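You operate a simulated robot arm through the tools that you are given. There is no shell and no other tool. Be economical: measure what you need, move in short steps, check, and stop when the job is done.

Carry out the task below with a simulated two-armed robot. There is one attempt and no reset: what you move stays moved.

TASK
Lift the strainer out of the pot and stand it in the tray.
Fine: pot held steady, then on the gear case's middle strip; case lamp on; blue rag from the drawer on the cart top, drawer shut. Set down upright: brass strainer, aluminium pot.
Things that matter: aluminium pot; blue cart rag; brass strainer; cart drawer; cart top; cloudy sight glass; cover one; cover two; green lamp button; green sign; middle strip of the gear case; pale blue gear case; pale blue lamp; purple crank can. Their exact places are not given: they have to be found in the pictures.

The check looks at the end state, three seconds after you hand in, the way a careful person would. Anything else that was tipped, shoved, dropped, spilled or broken makes it a failure.

THE ROBOT
Two 7-joint arms with two-finger parallel grippers on one trunk, on a base that drives. Base frame: it is fixed to the floor where the robot stands at the start and does not move with it; the origin is under the middle of the robot, x ahead of it, y to its left, z up. Units: mm, rad, N and s.
The left shoulder is at the start at [70, 163, 1370], the right one opposite. Places, roughly: cart drawer [500, 300, 800]; cart top [700, 200, 900]; cloudy sight glass (14x14x1 cm) [500, -600, 800]; cover two [750, -1000, 750]; green lamp button [300, -700, 700]; middle strip of the gear case [700, -800, 800]; pale blue gear case [700, -800, 700]; purple crank can (16x8x16 cm) [900, 0, 1000]; tray [500, 400, 900]. Payload 3.43 kg a hand.
Tool frame (each hand has its own): the origin (TCP) lies between the finger pads and is the grasp point; the fingertips stand 34 mm ahead of it; z points along the fingers, y is the line along which they close. Largest opening 128 mm; finger width 24, thickness 12; the body of the gripper, 48 by 130 mm, starts 96 mm behind the TCP.
Orientation is that of the tool frame in the base frame, as [roll, pitch, yaw] about the fixed x, y, z axes, in that order (R = Rz(yaw) Ry(pitch) Rx(roll)). With the fingers straight down and closing along the base's y, the tool's x points along the base's -x, its y along +y and its z along -z.

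THE INTERFACE
- The arms move only by the tool drive_tool. It takes "left_rows", "right_rows" or both (then of equal length, played together; a hand with none holds still); each is a list of rows, each a list of 3 entries, a list of its own where there are three numbers: the shift along the base's x, y, z in m, then the turn, a rotation vector about the base's x, y, z in rad, then the opening, from 0 (shut) to 1 (fully open). In form: [[[x, y, z], [rx, ry, rz], grip], ...]. A call has 1 to 10 rows; each row shifts and turns the commanded pose from where the row before left it. Each row takes 0.2 s and may step no farther than 50 mm and 0.15 rad from the row before; otherwise, or with a gripper value out of range, the whole call is refused. A pose out of reach is approached as far as the arm can. The call stops where the force on the tool passes 40 N (or 10 N more than at its start, if that is more) or the arm is blocked; 0.2 s more then pass. The fingers move at their own pace (about 153 mm/s each) and stop on an object; they squeeze with about 21 N. The grip force told is the motor's: it shows also when the fingers shut on nothing. Time passes only in rows, and 0.2 s behind the last, so rows that do not move let the fingers close. The reply holds the time, the measured pose of the TCP, the force on the tool along the base axes, the opening and the grip force, in the units named above and with some noise, with the torque about the TCP (base axes, N m) and any sound that the robot's microphone picked up, and new pictures: "show" is both (left out), scene, wrist or none (wrist: the cameras of the hands that moved).
- Cameras (640 x 400 px; columns grow to the right, rows downward): "scene" is now at [125.4, 16.3, 1571.4]; the picture's right is [0.23, -0.97, 0.00], its down [-0.78, -0.18, -0.60] and it looks along [0.59, 0.14, -0.80] (base axes); focal length 214 px, centre (320, 200). "left" rides on the left gripper at [76, 11, -160] in its tool frame; the picture's right is [-0.15, 0.99, 0.00], its down [-0.88, -0.13, -0.46] and it looks along [-0.45, -0.07, 0.89] (tool axes); focal length 234 px, centre (320, 200). "right" rides on the right gripper at [76, -11, -160] in its tool frame; the picture's right is [0.15, 0.99, 0.00], its down [-0.88, 0.13, -0.46] and it looks along [-0.45, 0.07, 0.89] (tool axes); focal length 234 px, centre (320, 200).
- move_column(by): slides the trunk up (or, below 0, down) by that many mm; the arms and the scene camera ride with it, the base frame stays. It gives what a move gives, with no picture.
- roll_base(legs): drives the robot by 1 to 6 legs, each [ahead, left, turn to the left] in mm, mm and rad, along the robot's own axes; the way and the turn of a leg run together, so that a leg with both is an arc; at most 1500 mm and 3.142 rad a leg. The arms and the cameras ride along, it lands a little off, and it stops where it bumps. It gives what a move gives, and a new picture of the scene camera.
- pan_tilt(pan, tilt): turns the head with the scene camera to pan (to the left, within 1.501 rad either way) and tilt (down, from -0.506 to 1.204), counted from straight ahead of the robot. It gives what a move gives, and a new picture of the scene camera.
- measure_at(camera, pixels): for up to 12 pixels [column, row] of the newest picture of that camera ("zoom" is the newest enlarged one), the place [x, y, z] in the base frame of the surface seen there, good to about 2 mm. The clock stands still meanwhile.
- inspect(camera, box): a new picture of the part [left, top, right, bottom] of that camera's present view, enlarged. The clock stands still meanwhile.
- sign_off(): hands the job in; it is judged then, once.

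Keep the steps short. Do not move on a guess: measure, check each grasp and each placing, and mend mistakes. In all there are 80 turns and 260 pictures (those below and enlarged ones count). Leave the grippers open and the arms clear of the work at the hand-in unless told otherwise, and finish with a single line.

The tools are called after "Request:" as a command line: name --argument value ..., lists and objects as JSON in quotes. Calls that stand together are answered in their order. drive_tool: Moves the arms, as the interface text tells. Its arguments: {"type":"object","properties":{"left_rows":{"type":"array","items":{"type":"array"}},"right_rows":{"type":"array","items":{"type":"array"}},"show":{"type":"string","enum":["both","scene","wrist","none"]}},"required":[]} The other tools are called the same way: move_column (by) slides the trunk up or down; roll_base (legs) drives the base; pan_tilt (pan, tilt) turns the head that bears the scene camera; measure_at (camera, pixels) gives the place of the surface under pixels of a picture; inspect (camera, box) takes an enlarged picture of a part of a camera's view; sign_off () hands the job in.

At the start:

```text
t: 0.0
left_tool_pos: [545.4, 247.5, 1228.8]
left_orientation: [-3.142, 0.001, -3.141]
left_contact_force: [-0.7, 0.5, 0.1]
left_ft_torque: [0.0, 0.0, 0.03]
left_width: 127.9
left_gripper_force: 0.0
right_tool_pos: [593.2, -300.0, 1234.2]
right_orientation: [-3.141, 0.0, -3.141]
right_contact_force: [0.2, -1.0, -0.6]
right_ft_torque: [0.01, -0.01, 0.04]
right_width: 128.1
right_gripper_force: 0.0
trunk travel left (down, up): [-850.0, 90.0]
robot x, y, heading: [0.0, -1.6, 0.002]
head pan, tilt: [0.227, 0.925]
```

scene: 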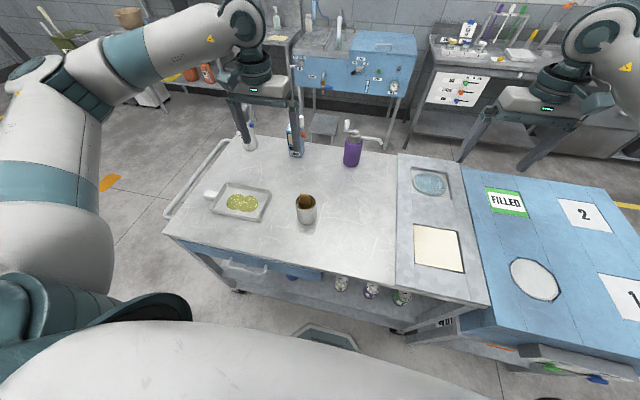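
right: 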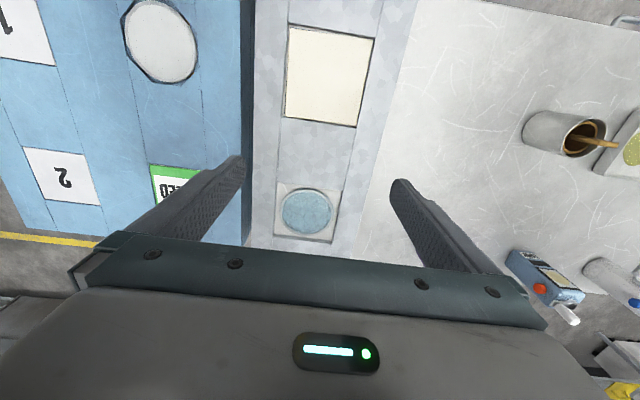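
left: 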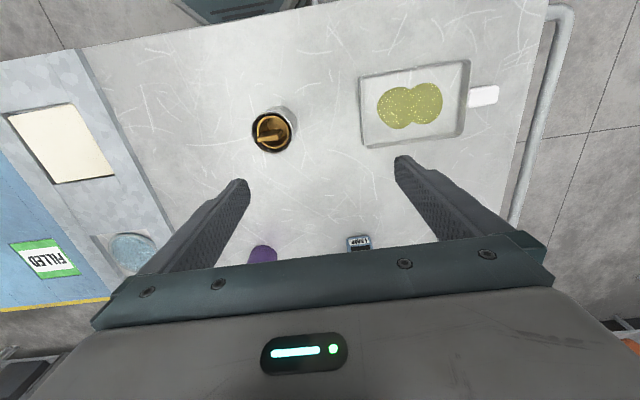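

I see a pot with a brass strainer at scene (306,210), the tray at (240,203), and the gear case at right. I'll enlarge these areas.

Request:
inspect --camera "scene" --box '[190, 110, 390, 290]'

Request:
inspect --camera "left" --box '[220, 50, 500, 190]'

Request:
inspect --camera "scene" --box '[390, 140, 640, 400]'

```text
2.22 times, centred on (290, 200) of scene
```

zoom: 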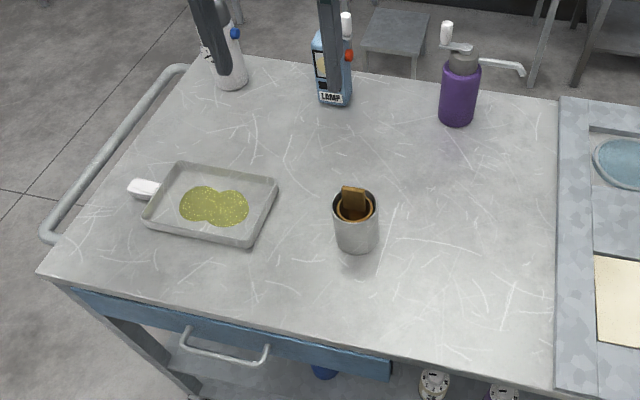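

```text
2.29 times, centred on (360, 120) of left
```

zoom: 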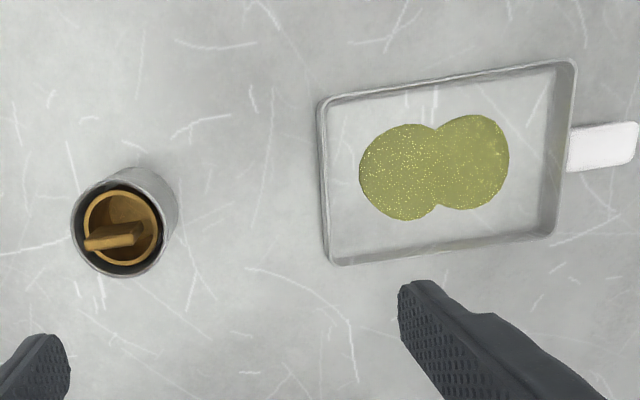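

```text
1.54 times, centred on (515, 270) of scene
```

zoom: 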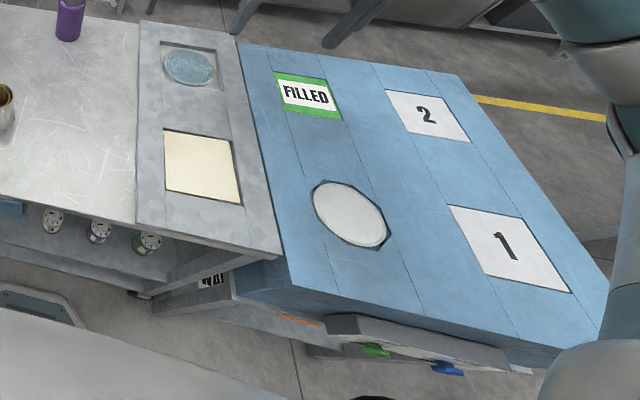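

Measuring the pot, strainer handle, tray, drawer handle and gear case points.

Request:
measure_at --camera "zoom" --pixels '[[280, 75], [340, 115], [315, 180], [385, 240], [275, 140], [315, 95], [450, 208], [570, 290], [390, 95], [470, 138], [330, 330], [365, 350]]'

Request:
measure_at --camera "scene" --pixels '[[304, 200], [303, 209], [297, 201], [316, 205], [308, 222], [210, 205], [225, 184], [268, 189], [260, 219], [240, 203], [265, 270], [240, 262]]'

Request:
inspect --camera "scene" --box '[270, 180, 340, 240]'

```text
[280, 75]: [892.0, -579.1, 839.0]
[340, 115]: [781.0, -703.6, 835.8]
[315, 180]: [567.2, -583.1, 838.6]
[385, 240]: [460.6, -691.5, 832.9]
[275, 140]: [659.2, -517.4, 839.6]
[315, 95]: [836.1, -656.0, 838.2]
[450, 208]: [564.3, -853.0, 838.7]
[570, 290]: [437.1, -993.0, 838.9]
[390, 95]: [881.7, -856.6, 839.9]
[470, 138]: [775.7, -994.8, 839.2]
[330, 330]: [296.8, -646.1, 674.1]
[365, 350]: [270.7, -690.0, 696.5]
```

```text
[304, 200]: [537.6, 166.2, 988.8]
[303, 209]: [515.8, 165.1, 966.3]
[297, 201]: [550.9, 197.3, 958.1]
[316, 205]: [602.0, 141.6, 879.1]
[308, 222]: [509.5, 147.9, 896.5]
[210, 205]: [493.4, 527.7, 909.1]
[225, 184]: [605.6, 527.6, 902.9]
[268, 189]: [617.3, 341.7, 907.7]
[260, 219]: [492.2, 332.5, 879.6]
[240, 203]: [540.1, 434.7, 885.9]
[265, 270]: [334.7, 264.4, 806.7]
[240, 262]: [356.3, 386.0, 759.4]
```

```text
6.67 times, centred on (305, 210) of scene
```

zoom: 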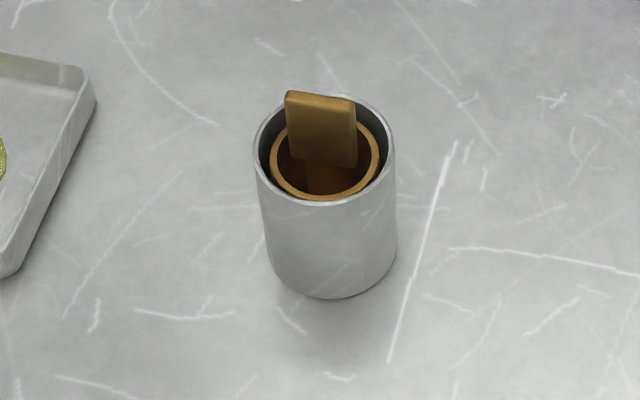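

Request:
measure_at --camera "zoom" --pixels '[[290, 96], [350, 102], [320, 98], [295, 150], [350, 158], [322, 135], [275, 180], [325, 202], [257, 150], [393, 150], [330, 290], [310, 180]]'

Request:
inspect --camera "left" --box '[245, 100, 305, 160]'

```text
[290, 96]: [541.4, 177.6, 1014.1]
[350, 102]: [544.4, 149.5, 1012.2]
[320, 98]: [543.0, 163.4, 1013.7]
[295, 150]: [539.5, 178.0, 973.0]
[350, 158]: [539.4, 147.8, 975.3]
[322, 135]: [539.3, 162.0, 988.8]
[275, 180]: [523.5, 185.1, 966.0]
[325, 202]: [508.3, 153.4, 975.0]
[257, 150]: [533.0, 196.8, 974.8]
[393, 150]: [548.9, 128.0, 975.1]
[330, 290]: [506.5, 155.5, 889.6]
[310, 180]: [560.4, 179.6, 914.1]
```

```text
6.67 times, centred on (275, 130) of left
```

zoom: 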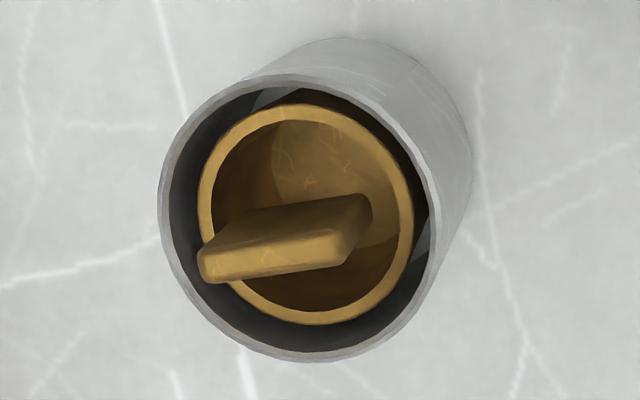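

Handle plate: x≈539–549, y 148–178, z 975–1014. Pot centre ≈(543,162), radius 35, rim 975. Now I look at the tray, the lamp box and the gear case front.

Request:
inspect --camera "left" --box '[340, 50, 510, 160]'

Request:
measure_at --camera "zoom" --pixels '[[80, 110], [470, 50], [95, 345], [465, 310], [270, 190], [180, 160], [110, 220], [430, 190], [290, 310], [240, 260], [560, 170], [480, 180]]'

Request:
pan_tilt --pan -0.9 --tilt 0.8

```text
3.64 times, centred on (425, 105) of left
```

zoom: 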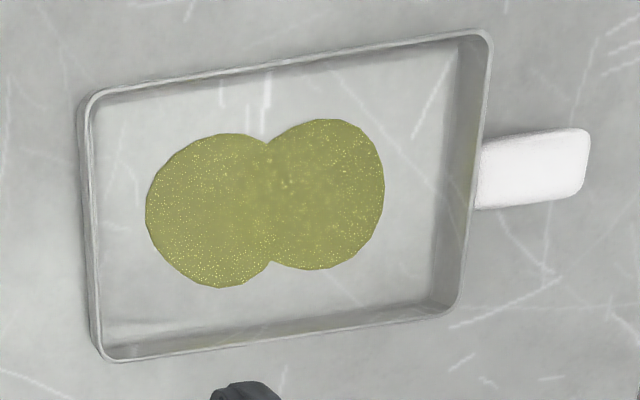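

```text
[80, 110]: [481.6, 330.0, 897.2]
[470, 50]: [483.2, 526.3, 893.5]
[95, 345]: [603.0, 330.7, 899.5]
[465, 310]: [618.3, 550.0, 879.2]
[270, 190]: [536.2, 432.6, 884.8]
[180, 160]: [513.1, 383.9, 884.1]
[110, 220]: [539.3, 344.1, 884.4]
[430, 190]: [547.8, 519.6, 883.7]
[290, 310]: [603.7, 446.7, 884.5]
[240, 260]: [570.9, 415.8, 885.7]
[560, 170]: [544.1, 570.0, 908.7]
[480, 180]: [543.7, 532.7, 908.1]
```

```text
t: 1.4
left_tool_pos: [546.3, 246.7, 1228.6]
left_orientation: [-3.141, 0.0, 3.14]
left_contact_force: [-0.6, -0.5, -0.6]
left_ft_torque: [0.02, 0.01, 0.0]
left_width: 128.2
left_gripper_force: 0.1
right_tool_pos: [593.4, -299.4, 1233.3]
right_orientation: [-3.141, -0.001, 3.141]
right_contact_force: [-0.2, 0.1, -0.2]
right_ft_torque: [-0.04, 0.02, -0.01]
right_width: 128.1
right_gripper_force: 0.0
trunk travel left (down, up): [-850.0, 90.0]
robot x, y, heading: [0.4, -1.2, 0.0]
head pan, tilt: [-0.901, 0.799]
```

scene: 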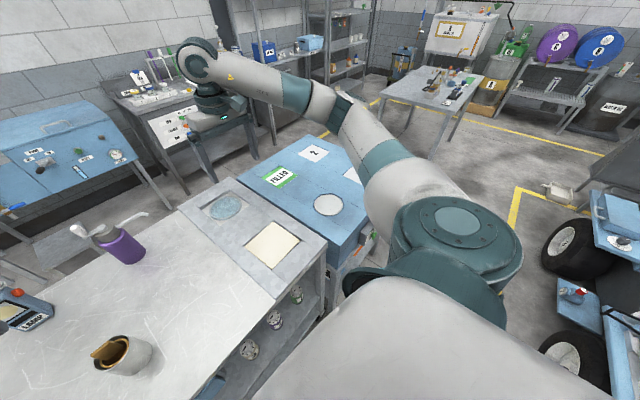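

The residue in the tray is flat (≈885), tray floor ≈884. Plan: the left hand takes the handle vertically (closing along x), and the right hand holds the pot from the right, tilted 45°. First I turn both hands in place.

Request:
drive_tool --left_rows '[[[0, 0, 0], [0, 0, -0.1466], 0.5], [[0, 0, 0], [0, 0, -0.1466], 0.5], [[0, 0, 0], [0, 0, -0.1466], 0.5], [[0, 0, 0], [0, 0, -0.1466], 0.5], [[0, 0, 0], [0, 0, -0.1466], 0.5], [[0, 0, 0], [0, 0, -0.1466], 0.5], [[0, 0, 0], [0, 0, -0.1466], 0.5], [[0, 0, 0], [0, 0, -0.1466], 0.5], [[0, 0, 0], [0, 0, -0.1466], 0.5], [[0, 0, 0], [0, 0, -0.1466], 0.5]]' --right_rows '[[[0, 0, 0], [0, 0, 0.1425], 1], [[0, 0, 0], [0, 0, 0.1425], 1], [[0, 0, 0], [0, 0, 0.1425], 1], [[0, 0, 0], [0, 0, 0.1425], 1], [[0, 0, 0], [0, 0, 0.1425], 1], [[0, 0, 0], [0, 0, 0.1425], 1], [[0, 0, 0], [0, 0, 0.1425], 1], [[0, 0, 0], [0, 0, 0.1425], 1], [[0, 0, 0], [0, 0, 0.1425], 1], [[0, 0, 0], [0, 0, 0.1425], 1]]' --show "none"

Request:
pan_tilt --pan 0.0 --tilt 0.9

```text
t: 3.5
left_tool_pos: [535.6, 246.5, 1230.6]
left_orientation: [3.141, -0.001, 2.073]
left_contact_force: [-0.3, -0.3, 0.0]
left_ft_torque: [0.0, -0.03, 0.03]
left_width: 64.2
left_gripper_force: 0.1
left hand out of reach, approached as far as the arm can: row 8, 9, 10
right_tool_pos: [592.7, -300.3, 1232.5]
right_orientation: [3.141, 0.0, -2.335]
right_contact_force: [-0.1, -0.9, -0.3]
right_ft_torque: [-0.01, -0.02, 0.01]
right_width: 128.0
right_gripper_force: 0.0
right hand out of reach, approached as far as the arm can: row 7, 8, 9, 10
trunk travel left (down, up): [-850.0, 90.0]
robot x, y, heading: [-2.2, -0.3, -0.0]
head pan, tilt: [-0.901, 0.799]
```

```text
t: 4.8
left_tool_pos: [534.2, 246.7, 1231.5]
left_orientation: [3.141, -0.001, 2.072]
left_contact_force: [0.2, -0.5, -0.6]
left_ft_torque: [-0.01, -0.01, 0.0]
left_width: 64.0
left_gripper_force: 0.1
right_tool_pos: [592.8, -300.2, 1233.0]
right_orientation: [-3.141, -0.001, -2.333]
right_contact_force: [0.2, 0.1, -0.2]
right_ft_torque: [-0.01, -0.02, -0.02]
right_width: 128.0
right_gripper_force: 0.0
trunk travel left (down, up): [-850.0, 90.0]
robot x, y, heading: [-1.1, -1.0, -0.002]
head pan, tilt: [0.0, 0.901]
```

scene: 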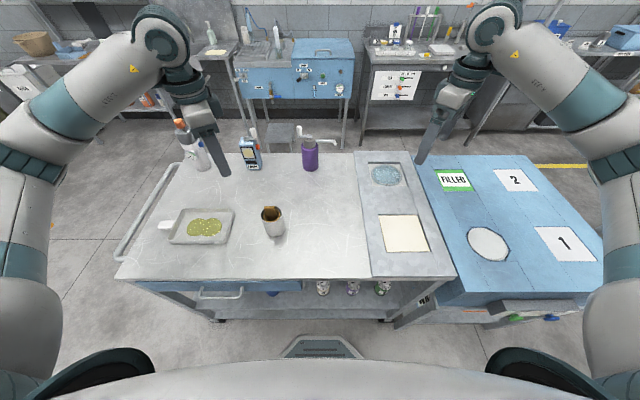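

Wrist limits stopped both turns (left −61°, right +46°). I turn the left the other way, and tilt the right hand 45° toward (+x,+y) from where it is.

Request:
drive_tool --left_rows '[[[0, 0, 0], [0, 0, 0.1445], 0.5], [[0, 0, 0], [0, 0, 0.1445], 0.5], [[0, 0, 0], [0, 0, 0.1445], 0.5], [[0, 0, 0], [0, 0, 0.1445], 0.5], [[0, 0, 0], [0, 0, 0.1445], 0.5], [[0, 0, 0], [0, 0, 0.1445], 0.5], [[0, 0, 0], [0, 0, 0.1445], 0.5], [[0, 0, 0], [0, 0, 0.1445], 0.5], [[0, 0, 0], [0, 0, 0.1445], 0.5], [[0, 0, 0], [0, 0, 0.1445], 0.5]]' --right_rows '[[[0, 0, 0], [0.09, -0.09, 0], 1], [[0, 0, 0], [0.09, -0.09, 0], 1], [[0, 0, 0], [0.09, -0.09, 0], 1], [[0, 0, 0], [0.09, -0.09, 0], 1], [[0, 0, 0], [0.09, -0.09, 0], 1], [[0, 0, 0], [0.09, -0.09, 0], 1], [[0, 0, 0], [0, 0, 0], 1], [[0, 0, 0], [0, 0, 0], 1], [[0, 0, 0], [0, 0, 0], 1], [[0, 0, 0], [0, 0, 0], 1]]' --show "none"

```text
t: 7.0
left_tool_pos: [536.9, 246.5, 1232.2]
left_orientation: [3.14, -0.002, -2.764]
left_contact_force: [0.0, 0.0, 0.1]
left_ft_torque: [-0.02, 0.0, 0.01]
left_width: 63.9
left_gripper_force: 0.0
right_tool_pos: [592.0, -298.6, 1232.1]
right_orientation: [-3.135, 0.255, -2.345]
right_contact_force: [-0.5, -0.2, -0.3]
right_ft_torque: [-0.02, 0.0, -0.01]
right_width: 128.2
right_gripper_force: 0.1
right hand out of reach, approached as far as the arm can: row 2, 3, 4, 5, 6
trunk travel left (down, up): [-850.0, 90.0]
robot x, y, heading: [0.6, -0.5, 0.0]
head pan, tilt: [0.0, 0.901]
```

Right tilt is limited at this height. I finish the left turn, then lower the trunk so that the hands sit higher relative to the shoulders.

Request:
drive_tool --left_rows '[[[0, 0, 0], [0, 0, 0.145], 0.5], [[0, 0, 0], [0, 0, 0.145], 0.5], [[0, 0, 0], [0, 0, 0.145], 0.5], [[0, 0, 0], [0, 0, 0.145], 0.5], [[0, 0, 0], [0, 0, 0.145], 0.5], [[0, 0, 0], [0, 0, 0.145], 0.5], [[0, 0, 0], [0, 0, 0.145], 0.5], [[0, 0, 0], [0, 0, 0.145], 0.5], [[0, 0, 0], [0, 0, 0.137], 0.5]]' --show "none"

Request:
move_column --by -180

Request:
drive_tool --right_rows '[[[0, 0, 0], [0.09, -0.09, 0], 1], [[0, 0, 0], [0.09, -0.09, 0], 1], [[0, 0, 0], [0.09, -0.09, 0], 1], [[0, 0, 0], [0.09, -0.09, 0], 1], [[0, 0, 0], [0.09, -0.09, 0], 1]]' --show "both"

```text
t: 8.9
left_tool_pos: [534.7, 245.8, 1232.7]
left_orientation: [3.141, -0.003, -1.465]
left_contact_force: [0.5, -0.2, -0.2]
left_ft_torque: [0.01, 0.04, 0.0]
left_width: 63.8
left_gripper_force: 0.1
right_tool_pos: [592.6, -299.5, 1233.1]
right_orientation: [-3.137, 0.253, -2.346]
right_contact_force: [0.3, 0.8, -0.6]
right_ft_torque: [0.0, -0.01, 0.04]
right_width: 127.9
right_gripper_force: 0.1
trunk travel left (down, up): [-850.0, 90.0]
robot x, y, heading: [-0.7, -1.3, -0.003]
head pan, tilt: [0.0, 0.901]
```

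```text
t: 10.9
left_tool_pos: [534.8, 246.4, 1053.1]
left_orientation: [3.139, -0.002, -1.469]
left_contact_force: [-0.2, -1.1, 1.2]
left_ft_torque: [-0.02, -0.01, 0.0]
left_width: 63.8
left_gripper_force: 0.1
right_tool_pos: [592.0, -298.8, 1052.7]
right_orientation: [-3.136, 0.254, -2.343]
right_contact_force: [0.5, 0.5, 0.6]
right_ft_torque: [0.0, 0.0, 0.0]
right_width: 128.0
right_gripper_force: 0.1
trunk travel left (down, up): [-670.0, 270.0]
robot x, y, heading: [-1.1, 5.2, 0.003]
head pan, tilt: [0.0, 0.901]
```

```text
t: 12.2
left_tool_pos: [534.7, 244.6, 1051.6]
left_orientation: [-3.142, -0.001, -1.467]
left_contact_force: [-1.1, 0.5, 1.2]
left_ft_torque: [0.02, -0.02, 0.03]
left_width: 64.2
left_gripper_force: 0.0
right_tool_pos: [586.9, -292.9, 1053.3]
right_orientation: [-3.129, 0.703, -2.361]
right_contact_force: [-0.6, -0.6, -1.0]
right_ft_torque: [-0.01, -0.05, -0.01]
right_width: 127.9
right_gripper_force: 0.1
right hand out of reach, approached as far as the arm can: row 1, 2, 3, 5
trunk travel left (down, up): [-670.0, 270.0]
robot x, y, heading: [-0.3, 2.4, -0.001]
head pan, tilt: [0.0, 0.901]
```

scene: 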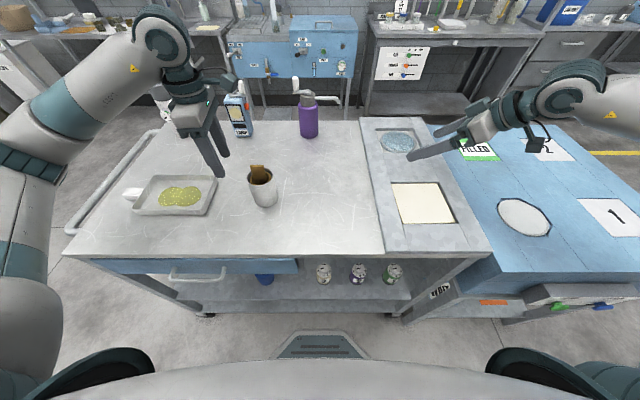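
right: 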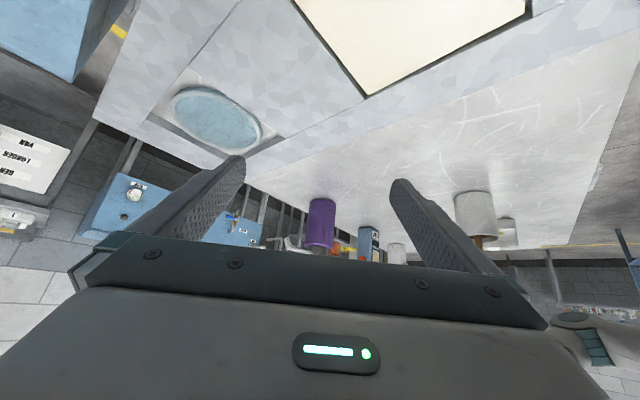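

Right tilt is now good and left yaw is −84°. I move the left hand over the handle (TCP to about 544,163,1085).

Request:
drive_tool --left_rows '[[[0, 0, 0.035], [0, 0, 0], 0.5], [[0.003, -0.03, 0], [0, 0, 0], 0.5], [[0.004, -0.03, 0], [0, 0, 0], 0.5], [[0.003, -0.022, 0], [0, 0, 0], 0.5], [[0, 0, 0], [0, 0, 0], 0.5]]' --show "both"

Request:
inspect --camera "scene" --box '[210, 120, 310, 220]'

```text
t: 13.3
left_tool_pos: [547.6, 163.3, 1085.0]
left_orientation: [3.139, -0.001, -1.471]
left_contact_force: [-0.3, 0.2, 0.7]
left_ft_torque: [-0.01, -0.01, 0.03]
left_width: 63.8
left_gripper_force: 0.0
right_tool_pos: [588.3, -292.1, 1053.3]
right_orientation: [-3.127, 0.698, -2.364]
right_contact_force: [-0.6, 1.2, 0.6]
right_ft_torque: [-0.02, 0.0, -0.06]
right_width: 127.5
right_gripper_force: 0.0
trunk travel left (down, up): [-670.0, 270.0]
robot x, y, heading: [-1.5, -2.1, 0.0]
head pan, tilt: [0.0, 0.901]
```

scene: 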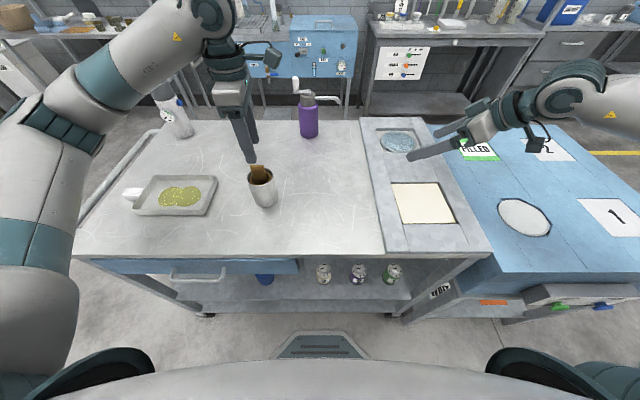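
left: 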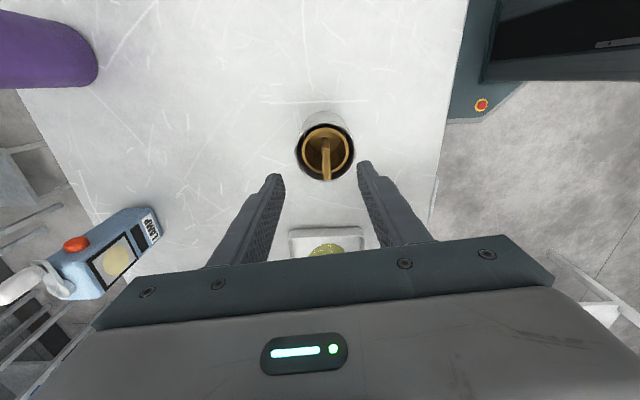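

```text
4.00 times, centred on (260, 170) of scene
```

zoom: 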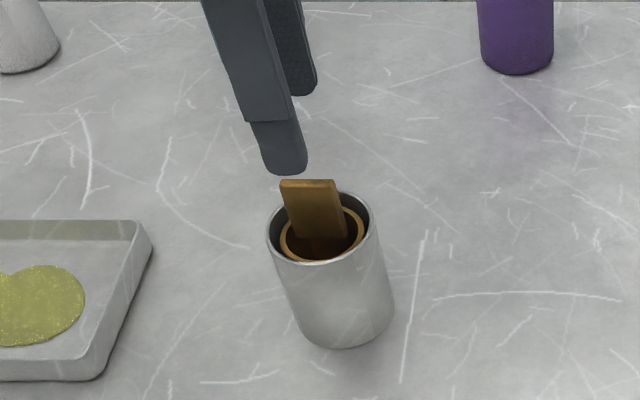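

Request:
inspect --camera "left" --box '[290, 100, 360, 190]'

Request:
measure_at --camera "left" --pixels '[[326, 178], [326, 150], [322, 165], [330, 165], [324, 140]]'

```text
4.44 times, centred on (325, 145) of left
```

zoom: 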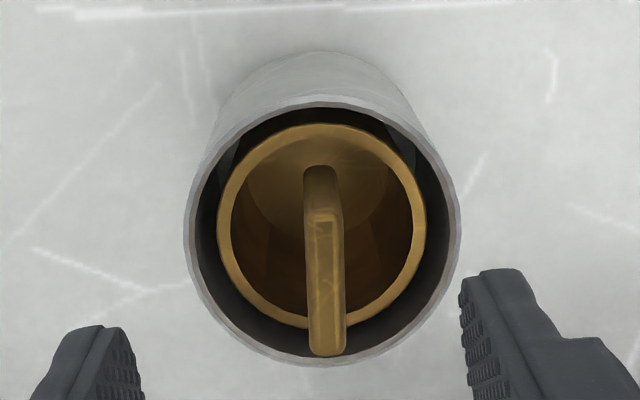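

```text
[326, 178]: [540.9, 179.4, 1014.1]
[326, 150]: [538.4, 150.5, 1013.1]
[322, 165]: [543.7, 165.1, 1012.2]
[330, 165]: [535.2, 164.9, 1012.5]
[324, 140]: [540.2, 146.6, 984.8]
```

Handle centre is (540,164.5), top 1013.5. I correct by −7.5 mm in x and +1 in y, descend to z≈1016 and close the left gripper.

Request:
drive_tool --left_rows '[[[-0.0075, 0.001, 0], [0, 0, 0], 0.4], [[0, 0, -0.035], [0, 0, 0], 0.4], [[0, 0, -0.034], [0, 0, 0], 0.4], [[0, 0, 0], [0, 0, 0], 0.4]]' --show "wrist"

```text
t: 14.3
left_tool_pos: [538.8, 164.9, 1017.2]
left_orientation: [3.141, 0.0, -1.47]
left_contact_force: [0.2, 0.1, -0.2]
left_ft_torque: [0.01, -0.01, -0.03]
left_width: 51.1
left_gripper_force: 0.0
right_tool_pos: [588.0, -293.2, 1051.8]
right_orientation: [-3.131, 0.698, -2.364]
right_contact_force: [-0.2, 0.5, 0.0]
right_ft_torque: [0.01, 0.03, -0.02]
right_width: 128.1
right_gripper_force: 0.0
trunk travel left (down, up): [-670.0, 270.0]
robot x, y, heading: [1.9, -1.2, -0.005]
head pan, tilt: [0.0, 0.901]
```

left: 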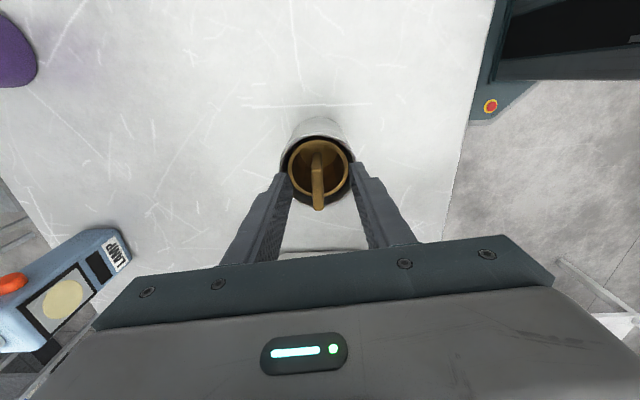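

The left fingers bracket the handle. I close the left hand on it while the right hand goes to a standoff in front of the pot (473,95,1045).

Request:
drive_tool --left_rows '[[[0, 0, 0], [0, 0, 0], 0], [[0, 0, 0], [0, 0, 0], 0], [[0, 0, 0], [0, 0, 0], 0], [[0, 0, 0], [0, 0, 0], 0], [[0, 0, 0], [0, 0, 0], 0], [[0, 0, 0], [0, 0, 0], 0], [[0, 0, 0], [0, 0, 0], 0], [[0, 0, 0], [0, 0, 0], 0], [[0, 0, 0], [0, 0, 0], 0]]' --right_rows '[[[-0.0128, 0.0431, -0.0008], [0, 0, 0], 1], [[-0.0128, 0.0431, -0.0008], [0, 0, 0], 1], [[-0.0128, 0.0431, -0.0008], [0, 0, 0], 1], [[-0.0128, 0.0431, -0.0008], [0, 0, 0], 1], [[-0.0128, 0.0431, -0.0008], [0, 0, 0], 1], [[-0.0128, 0.0431, -0.0008], [0, 0, 0], 1], [[-0.0128, 0.0431, -0.0008], [0, 0, 0], 1], [[-0.0128, 0.0431, -0.0008], [0, 0, 0], 1], [[-0.0128, 0.0431, -0.0008], [0, 0, 0], 1]]' --show "both"

```text
t: 16.4
left_tool_pos: [539.2, 167.0, 1017.7]
left_orientation: [-3.141, -0.002, -1.469]
left_contact_force: [0.4, 0.8, 0.6]
left_ft_torque: [0.0, -0.11, 0.02]
left_width: 8.1
left_gripper_force: 20.7
right_tool_pos: [476.8, 102.9, 1042.8]
right_orientation: [-3.13, 0.699, -2.357]
right_contact_force: [0.3, 0.0, -0.1]
right_ft_torque: [-0.03, -0.03, 0.01]
right_width: 127.8
right_gripper_force: 0.1
trunk travel left (down, up): [-670.0, 270.0]
robot x, y, heading: [1.1, -1.3, -0.001]
head pan, tilt: [0.0, 0.901]
```

scene: 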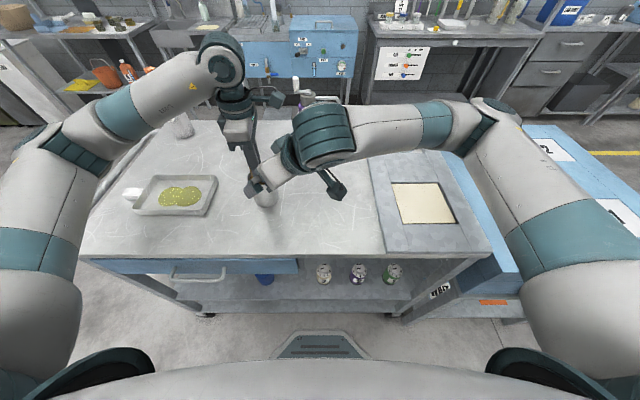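
right: 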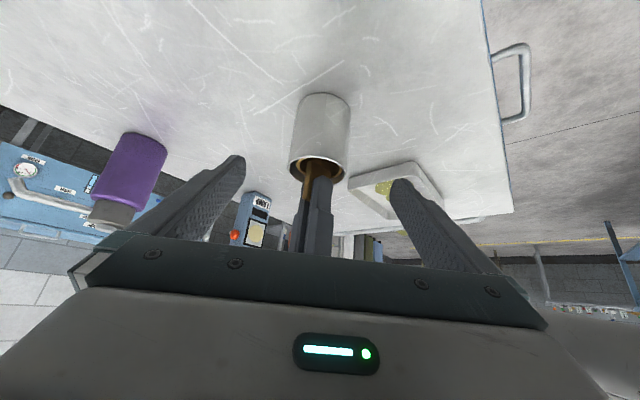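
left: 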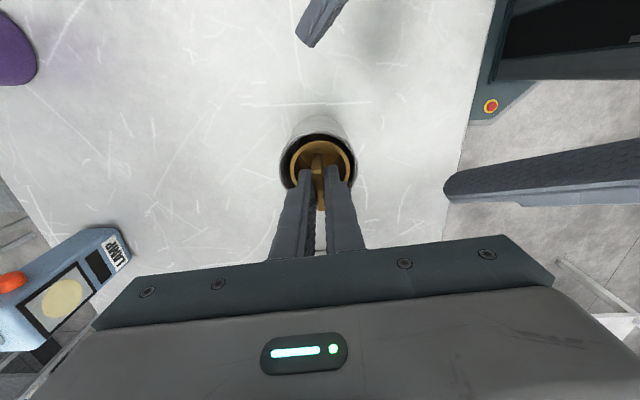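

Strainer handle is gripped (8 mm). I advance the right hand so the pot lies between its fingers.

Request:
drive_tool --right_rows '[[[0.0163, 0.0149, -0.0282], [0, 0, 0], 1], [[0.0163, 0.0149, -0.0282], [0, 0, 0], 1], [[0.0163, 0.0149, -0.0282], [0, 0, 0], 1], [[0.0163, 0.0149, -0.0282], [0, 0, 0], 1], [[0, 0, 0], [0, 0, 0], 1]]' --show "both"

```text
t: 17.6
left_tool_pos: [539.1, 164.6, 1017.2]
left_orientation: [3.141, -0.001, -1.471]
left_contact_force: [-0.5, -0.1, 0.5]
left_ft_torque: [0.0, -0.02, 0.01]
left_width: 8.4
left_gripper_force: 21.3
right_tool_pos: [540.6, 158.3, 929.2]
right_orientation: [-3.131, 0.7, -2.358]
right_contact_force: [0.6, 0.4, 0.0]
right_ft_torque: [0.0, 0.03, 0.0]
right_width: 127.9
right_gripper_force: 0.1
trunk travel left (down, up): [-670.0, 270.0]
robot x, y, heading: [-1.3, -4.3, -0.001]
head pan, tilt: [0.0, 0.901]
```

scene: 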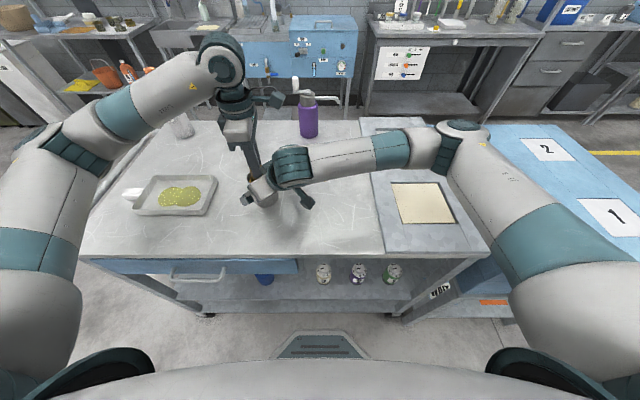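
right: 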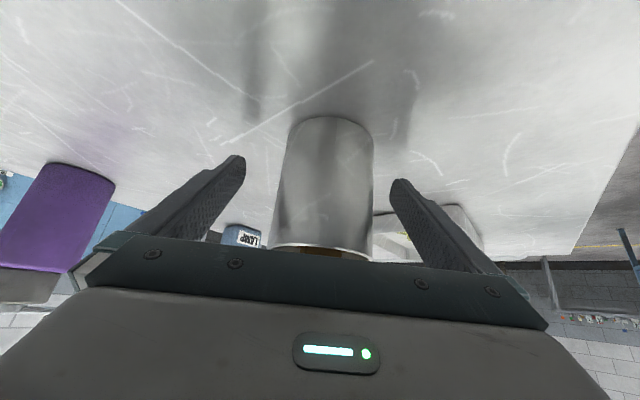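

Pot is slightly off-centre by about 4 mm along the closing line. I correct that and close the right hand.

Request:
drive_tool --right_rows '[[[-0.002, 0.004, 0], [0, 0, 0], 1], [[0, 0, 0], [0, 0, 0], 0.6], [[0, 0, 0], [0, 0, 0], 0.5], [[0, 0, 0], [0, 0, 0], 0.4], [[0, 0, 0], [0, 0, 0], 0.4], [[0, 0, 0], [0, 0, 0], 0.4]]' --show "wrist"

```text
t: 18.9
left_tool_pos: [538.9, 165.9, 1017.6]
left_orientation: [3.138, -0.001, -1.47]
left_contact_force: [-0.6, -0.1, 4.2]
left_ft_torque: [-0.18, -0.07, -0.04]
left_width: 8.3
left_gripper_force: 20.9
right_tool_pos: [538.1, 161.2, 930.2]
right_orientation: [-3.131, 0.7, -2.358]
right_contact_force: [1.4, 1.0, 0.3]
right_ft_torque: [0.3, 0.18, 0.0]
right_width: 72.5
right_gripper_force: 20.7
trunk travel left (down, up): [-670.0, 270.0]
robot x, y, heading: [1.3, 0.2, 0.001]
head pan, tilt: [0.0, 0.901]
```

right: 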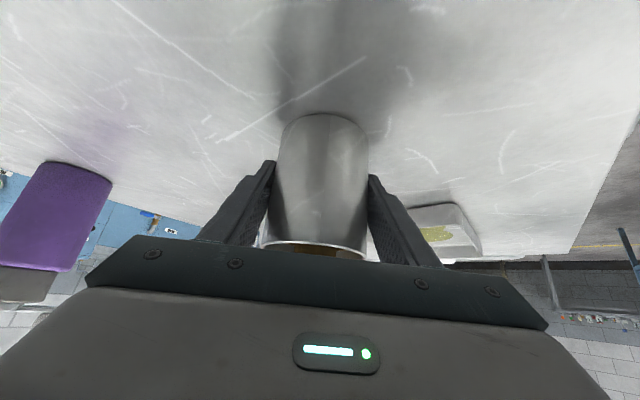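

Pot is held (72.5 mm). I lift the strainer straight up slowly, keeping the pot held.

Request:
drive_tool --left_rows '[[[0, 0, 0.01], [0, 0, 0], 0], [[0, 0, 0.01], [0, 0, 0], 0], [[0, 0, 0.015], [0, 0, 0], 0], [[0, 0, 0.02], [0, 0, 0], 0], [[0, 0, 0.02], [0, 0, 0], 0], [[0, 0, 0.02], [0, 0, 0], 0], [[0, 0, 0.025], [0, 0, 0], 0]]' --show "both"

```text
t: 20.6
left_tool_pos: [537.6, 165.5, 1137.4]
left_orientation: [3.14, -0.001, -1.469]
left_contact_force: [0.1, -0.3, -1.9]
left_ft_torque: [-0.02, 0.02, 0.02]
left_width: 8.0
left_gripper_force: 21.3
right_tool_pos: [536.0, 160.8, 931.3]
right_orientation: [-3.131, 0.7, -2.358]
right_contact_force: [-1.0, -0.7, 2.7]
right_ft_torque: [0.06, 0.11, 0.08]
right_width: 72.2
right_gripper_force: 20.9
trunk travel left (down, up): [-670.0, 270.0]
robot x, y, heading: [3.3, -3.0, 0.002]
head pan, tilt: [0.0, 0.901]
```

scene: 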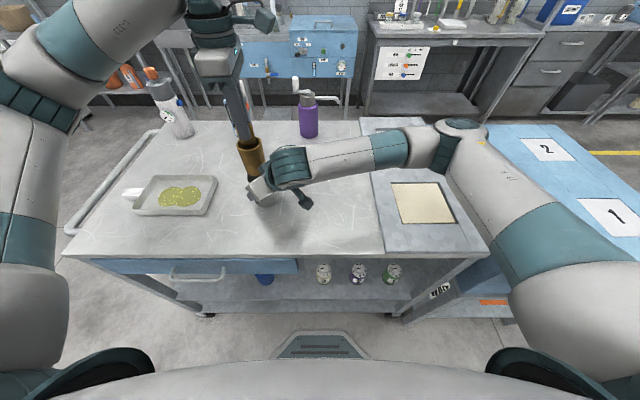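
left: 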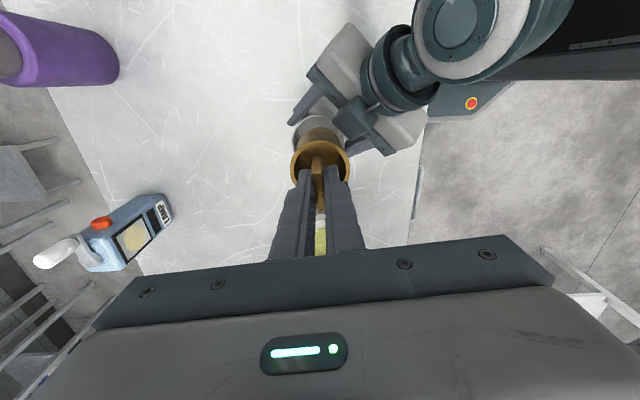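

Request:
inspect --camera "scene" --box '[205, 110, 315, 220]'

Request:
inspect --camera "right" --box '[200, 60, 440, 300]'

```text
3.64 times, centred on (260, 165) of scene
```

zoom: 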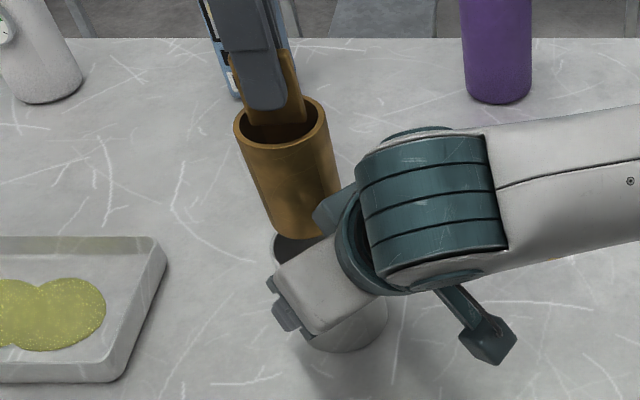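

```text
1.67 times, centred on (320, 180) of right
```

zoom: 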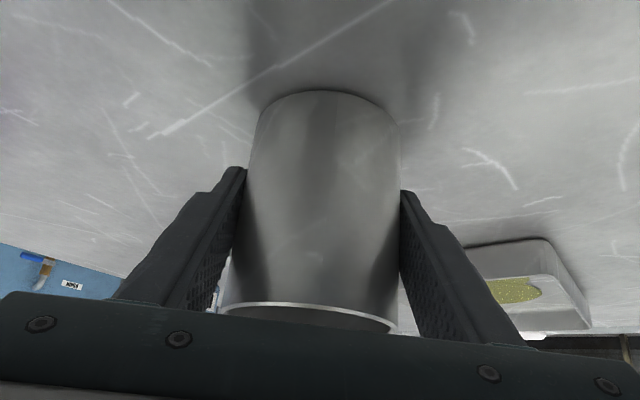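

Request:
measure_at --camera "scene" --pixels '[[280, 172], [288, 173], [273, 143], [291, 142], [281, 176], [283, 178]]'

```text
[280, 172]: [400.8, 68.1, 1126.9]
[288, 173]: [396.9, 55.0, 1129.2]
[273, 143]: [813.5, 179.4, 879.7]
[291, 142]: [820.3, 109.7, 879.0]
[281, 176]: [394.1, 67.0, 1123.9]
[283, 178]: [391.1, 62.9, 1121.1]
```

Request:
measure_at --camera "scene" --pixels '[[250, 173], [255, 174], [248, 170], [238, 146], [262, 142], [249, 178]]'

```text
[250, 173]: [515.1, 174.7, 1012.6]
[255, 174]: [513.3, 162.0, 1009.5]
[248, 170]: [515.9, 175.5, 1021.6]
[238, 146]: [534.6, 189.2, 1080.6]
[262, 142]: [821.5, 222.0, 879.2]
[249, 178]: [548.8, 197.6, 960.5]
```

Strainer bottom is 129 mm below the TCP and clear of the pot. I carry it over the tray centre (543,430), with the right hand still holding the pot.

Request:
drive_tool --left_rows '[[[0, 0.02, 0.01], [0, 0, 0], 0], [[0.001, 0.04, 0], [0, 0, 0], 0], [[0.001, 0.045, 0], [0, 0, 0], 0], [[0.001, 0.045, 0], [0, 0, 0], 0], [[0.001, 0.045, 0], [0, 0, 0], 0], [[0.001, 0.04, 0], [0, 0, 0], 0], [[0, 0.03, 0], [0, 0, 0], 0], [[0, 0, 0], [0, 0, 0], 0]]' --show "both"

```text
t: 22.4
left_tool_pos: [543.9, 430.3, 1148.1]
left_orientation: [3.14, 0.001, -1.47]
left_contact_force: [0.6, -0.2, -1.4]
left_ft_torque: [0.0, 0.01, 0.01]
left_width: 8.6
left_gripper_force: 20.7
right_tool_pos: [536.6, 161.2, 930.7]
right_orientation: [-3.132, 0.7, -2.359]
right_contact_force: [0.1, 1.1, 1.4]
right_ft_torque: [0.12, 0.03, 0.0]
right_width: 72.3
right_gripper_force: 20.8
trunk travel left (down, up): [-670.0, 270.0]
robot x, y, heading: [2.3, 2.7, 0.001]
head pan, tilt: [0.0, 0.901]
```

scene: 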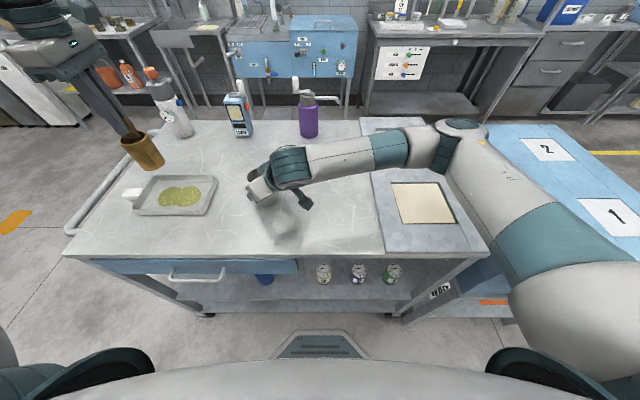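
left: 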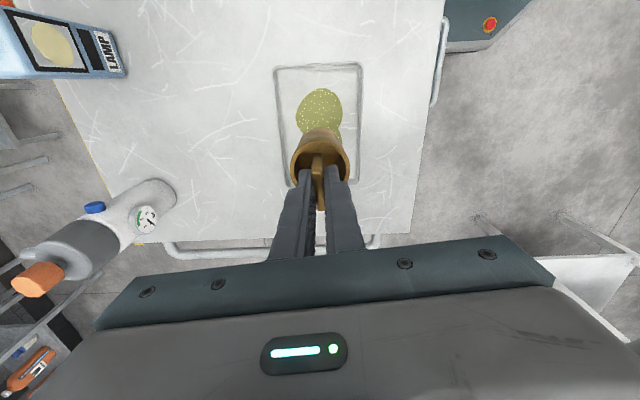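

Over the tray. I descend to about 12 mm above the floor, then creep down in small steps.

Request:
drive_tool --left_rows '[[[0, 0, -0.035], [0, 0, 0], 0], [[0, 0, -0.035], [0, 0, 0], 0], [[0, 0, -0.03], [0, 0, 0], 0], [[0, 0, -0.02], [0, 0, 0], 0], [[0, 0, -0.004], [0, 0, 0], 0], [[0, 0, -0.004], [0, 0, 0], 0], [[0, 0, 0], [0, 0, 0], 0]]' --show "both"

Request:
inspect --camera "scene" --box '[110, 120, 250, 230]'

```text
t: 23.9
left_tool_pos: [544.0, 429.5, 1018.7]
left_orientation: [3.139, -0.002, -1.468]
left_contact_force: [0.7, 0.9, -0.8]
left_ft_torque: [0.0, 0.0, -0.02]
left_width: 8.1
left_gripper_force: 21.3
right_tool_pos: [536.8, 160.9, 930.8]
right_orientation: [-3.131, 0.699, -2.359]
right_contact_force: [0.0, -0.3, -0.3]
right_ft_torque: [0.05, 0.0, 0.02]
right_width: 72.4
right_gripper_force: 21.0
trunk travel left (down, up): [-670.0, 270.0]
robot x, y, heading: [-3.5, 0.2, -0.001]
head pan, tilt: [0.0, 0.901]
```

scene: 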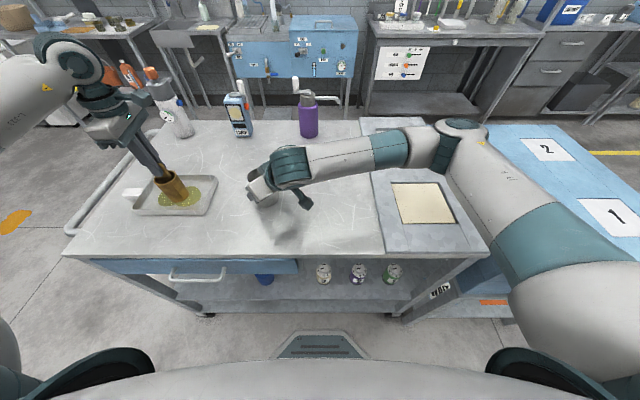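
left: 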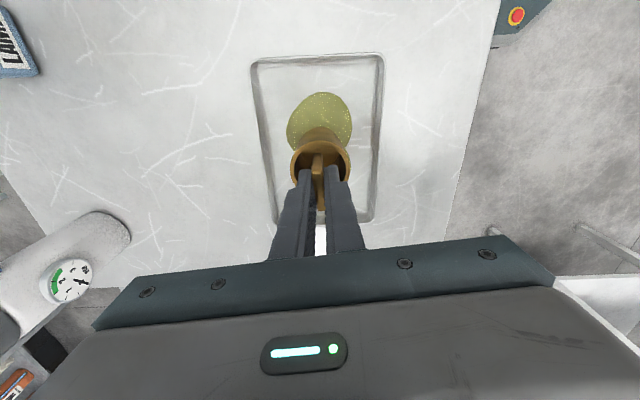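

```text
3.64 times, centred on (180, 175) of scene
```

zoom: 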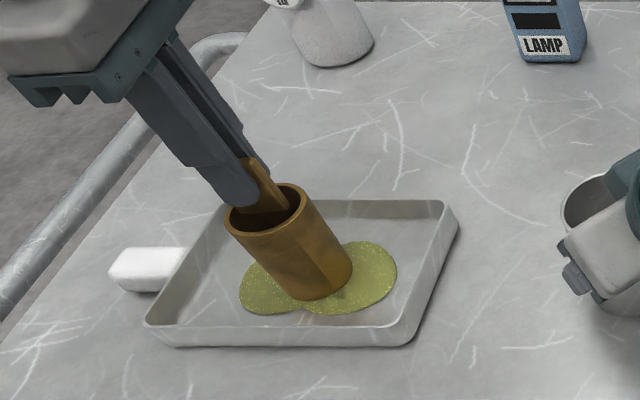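

No contact yet. I creep down 2 mm per row.

Request:
drive_tool --left_rows '[[[0, 0, -0.002], [0, 0, 0], 0], [[0, 0, -0.0015], [0, 0, 0], 0], [[0, 0, 0], [0, 0, 0], 0]]' --show "none"

Request:
drive_tool --left_rows '[[[0, 0, -0.0015], [0, 0, 0], 0], [[0, 0, 0], [0, 0, 0], 0]]' --show "none"

```text
t: 24.8
left_tool_pos: [545.0, 428.2, 1017.4]
left_orientation: [-3.139, 0.0, -1.469]
left_contact_force: [3.7, 2.4, 13.7]
left_ft_torque: [0.36, -0.16, -0.03]
left_width: 8.5
left_gripper_force: 20.9
right_tool_pos: [535.7, 161.2, 930.8]
right_orientation: [-3.132, 0.701, -2.357]
right_contact_force: [0.6, -0.5, 0.1]
right_ft_torque: [0.01, 0.01, -0.01]
right_width: 72.4
right_gripper_force: 21.0
trunk travel left (down, up): [-670.0, 270.0]
robot x, y, heading: [-1.4, 5.2, 0.001]
head pan, tilt: [0.0, 0.901]
```

```text
t: 25.4
left_tool_pos: [543.1, 427.6, 1014.1]
left_orientation: [-3.141, -0.003, -1.469]
left_contact_force: [4.7, 2.2, 16.6]
left_ft_torque: [0.03, -0.39, 0.02]
left_width: 8.8
left_gripper_force: 20.7
right_tool_pos: [536.7, 160.2, 931.7]
right_orientation: [-3.13, 0.701, -2.359]
right_contact_force: [0.3, 0.1, 0.1]
right_ft_torque: [0.01, -0.02, -0.01]
right_width: 72.6
right_gripper_force: 20.5
trunk travel left (down, up): [-670.0, 270.0]
robot x, y, heading: [1.4, 1.6, 0.004]
head pan, tilt: [0.0, 0.901]
```

It's standing with contact force. I ease back 1.5 mm, open, and rise straight up.

Request:
drive_tool --left_rows '[[[0, 0, 0.0015], [0, 0, 0], 0], [[0, 0, 0], [0, 0, 0], 0.15], [[0, 0, 0], [0, 0, 0], 0.3], [[0, 0, 0], [0, 0, 0], 0.4], [[0, 0, 0.02], [0, 0, 0], 0.4], [[0, 0, 0.04], [0, 0, 0], 0.4], [[0, 0, 0.05], [0, 0, 0], 0.4], [[0, 0, 0.03], [0, 0, 0], 0.4]]' --show "both"

Request:
inspect --camera "scene" --box '[110, 120, 250, 230]'

```text
t: 27.1
left_tool_pos: [542.5, 427.4, 1155.5]
left_orientation: [3.139, 0.001, -1.468]
left_contact_force: [-0.1, -0.6, -0.2]
left_ft_torque: [0.01, -0.02, 0.02]
left_width: 51.4
left_gripper_force: 0.1
right_tool_pos: [536.9, 160.5, 930.7]
right_orientation: [-3.131, 0.699, -2.359]
right_contact_force: [-1.1, -1.2, 0.5]
right_ft_torque: [0.0, 0.04, 0.02]
right_width: 72.3
right_gripper_force: 21.2
trunk travel left (down, up): [-670.0, 270.0]
robot x, y, heading: [1.9, -0.3, -0.006]
head pan, tilt: [0.0, 0.901]
```

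scene: 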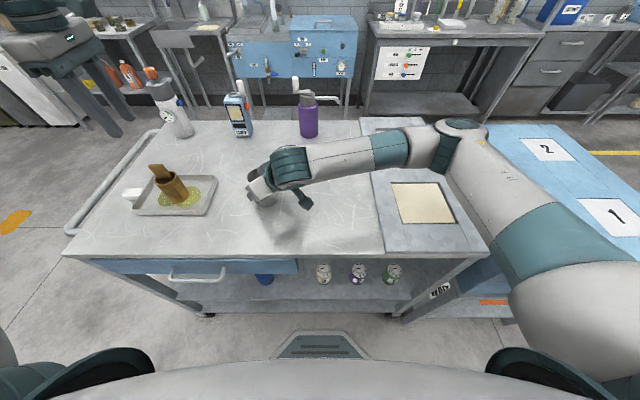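
left: 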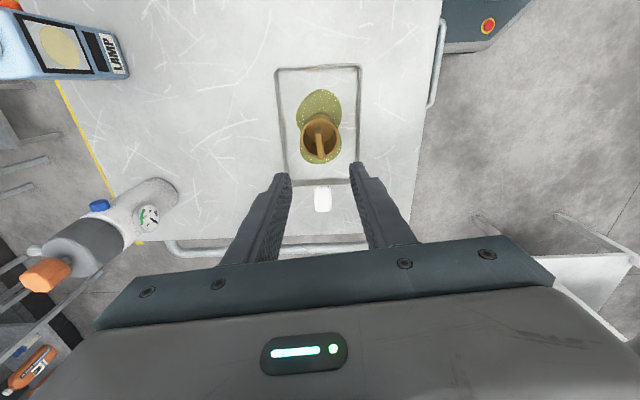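

```text
3.64 times, centred on (180, 175) of scene
```

zoom: 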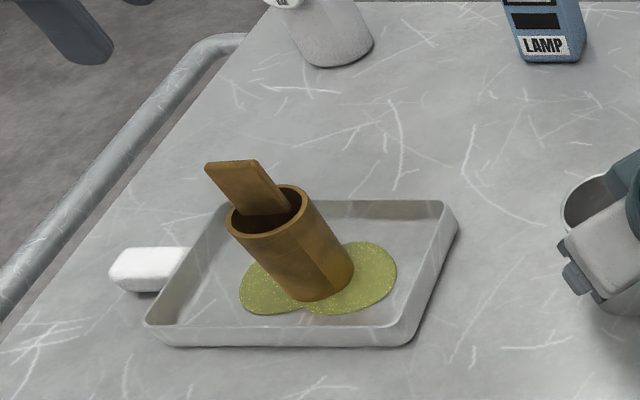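

The strainer stands upright in the tray. Now I look at the gear case to find the seams of its middle strip, the button and the lamp.

Request:
pan_tilt --pan -0.75 --tilt 0.85

```text
t: 28.2
left_tool_pos: [544.5, 426.5, 1154.4]
left_orientation: [3.141, -0.002, -1.468]
left_contact_force: [-0.4, 0.9, 0.1]
left_ft_torque: [0.03, 0.01, 0.0]
left_width: 51.2
left_gripper_force: 0.0
right_tool_pos: [538.0, 160.4, 930.9]
right_orientation: [-3.132, 0.697, -2.357]
right_contact_force: [-0.7, 0.2, 0.2]
right_ft_torque: [0.01, 0.0, 0.05]
right_width: 72.2
right_gripper_force: 21.2
trunk travel left (down, up): [-670.0, 270.0]
robot x, y, heading: [2.1, 0.3, 0.001]
head pan, tilt: [-0.75, 0.85]
```

scene: 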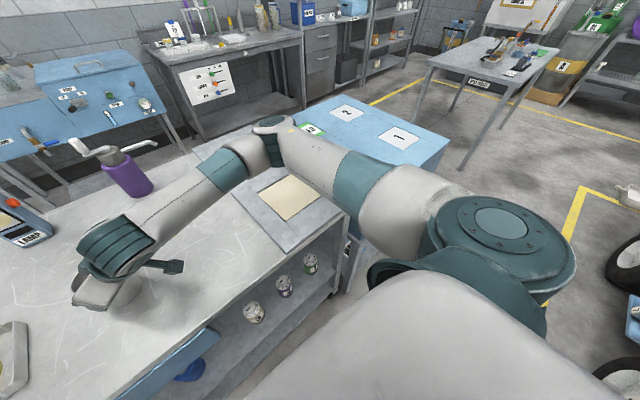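

The arm hides the case. I lift the pot straight up 120 mm, checking that it comes level and stays gripped.

Request:
drive_tool --right_rows '[[[0, 0, 0.01], [0, 0, 0], 0.4], [[0, 0, 0.02], [0, 0, 0], 0.4], [[0, 0, 0.03], [0, 0, 0], 0.4], [[0, 0, 0.03], [0, 0, 0], 0.4], [[0, 0, 0.03], [0, 0, 0], 0.4]]' --show "wrist"

Request:
pan_tilt --pan 0.15 --tilt 1.15

```text
t: 29.4
left_tool_pos: [544.0, 427.0, 1155.2]
left_orientation: [3.14, -0.002, -1.472]
left_contact_force: [0.1, -0.3, 0.3]
left_ft_torque: [0.03, -0.03, 0.02]
left_width: 51.3
left_gripper_force: 0.1
right_tool_pos: [534.0, 160.5, 1053.8]
right_orientation: [-3.131, 0.699, -2.359]
right_contact_force: [-0.4, 0.7, -1.1]
right_ft_torque: [-0.02, 0.02, -0.02]
right_width: 72.5
right_gripper_force: 21.2
trunk travel left (down, up): [-670.0, 270.0]
robot x, y, heading: [0.8, -0.8, 0.0]
head pan, tilt: [-0.75, 0.85]
```

right: 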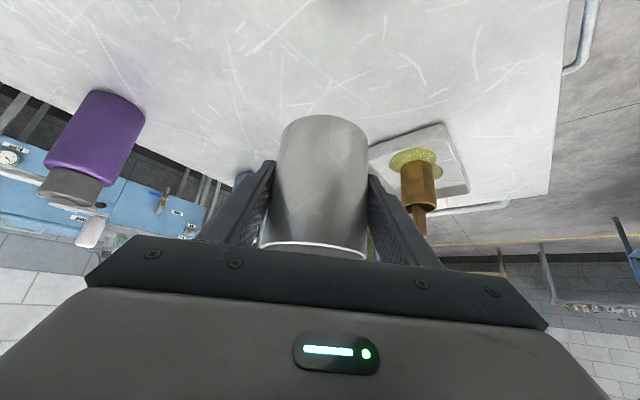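

```text
t: 30.6
left_tool_pos: [544.0, 428.1, 1154.5]
left_orientation: [3.14, -0.001, -1.469]
left_contact_force: [-0.5, 0.1, 0.2]
left_ft_torque: [0.0, 0.01, 0.02]
left_width: 51.0
left_gripper_force: 0.1
right_tool_pos: [535.2, 160.4, 1052.0]
right_orientation: [-3.13, 0.698, -2.358]
right_contact_force: [-0.1, 0.1, -1.1]
right_ft_torque: [-0.01, 0.02, -0.01]
right_width: 72.4
right_gripper_force: 20.9
trunk travel left (down, up): [-670.0, 270.0]
robot x, y, heading: [0.0, -0.4, -0.002]
head pan, tilt: [0.15, 1.15]
```

scene: 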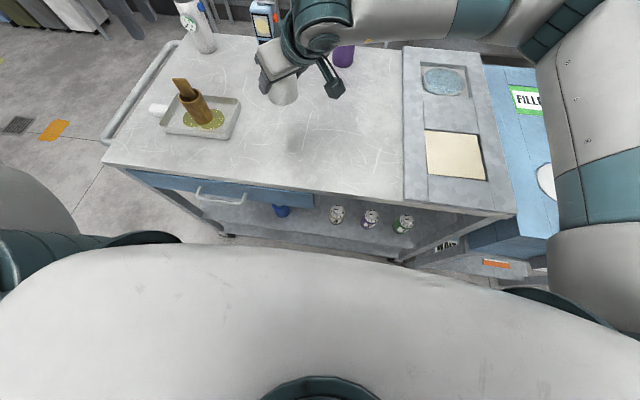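

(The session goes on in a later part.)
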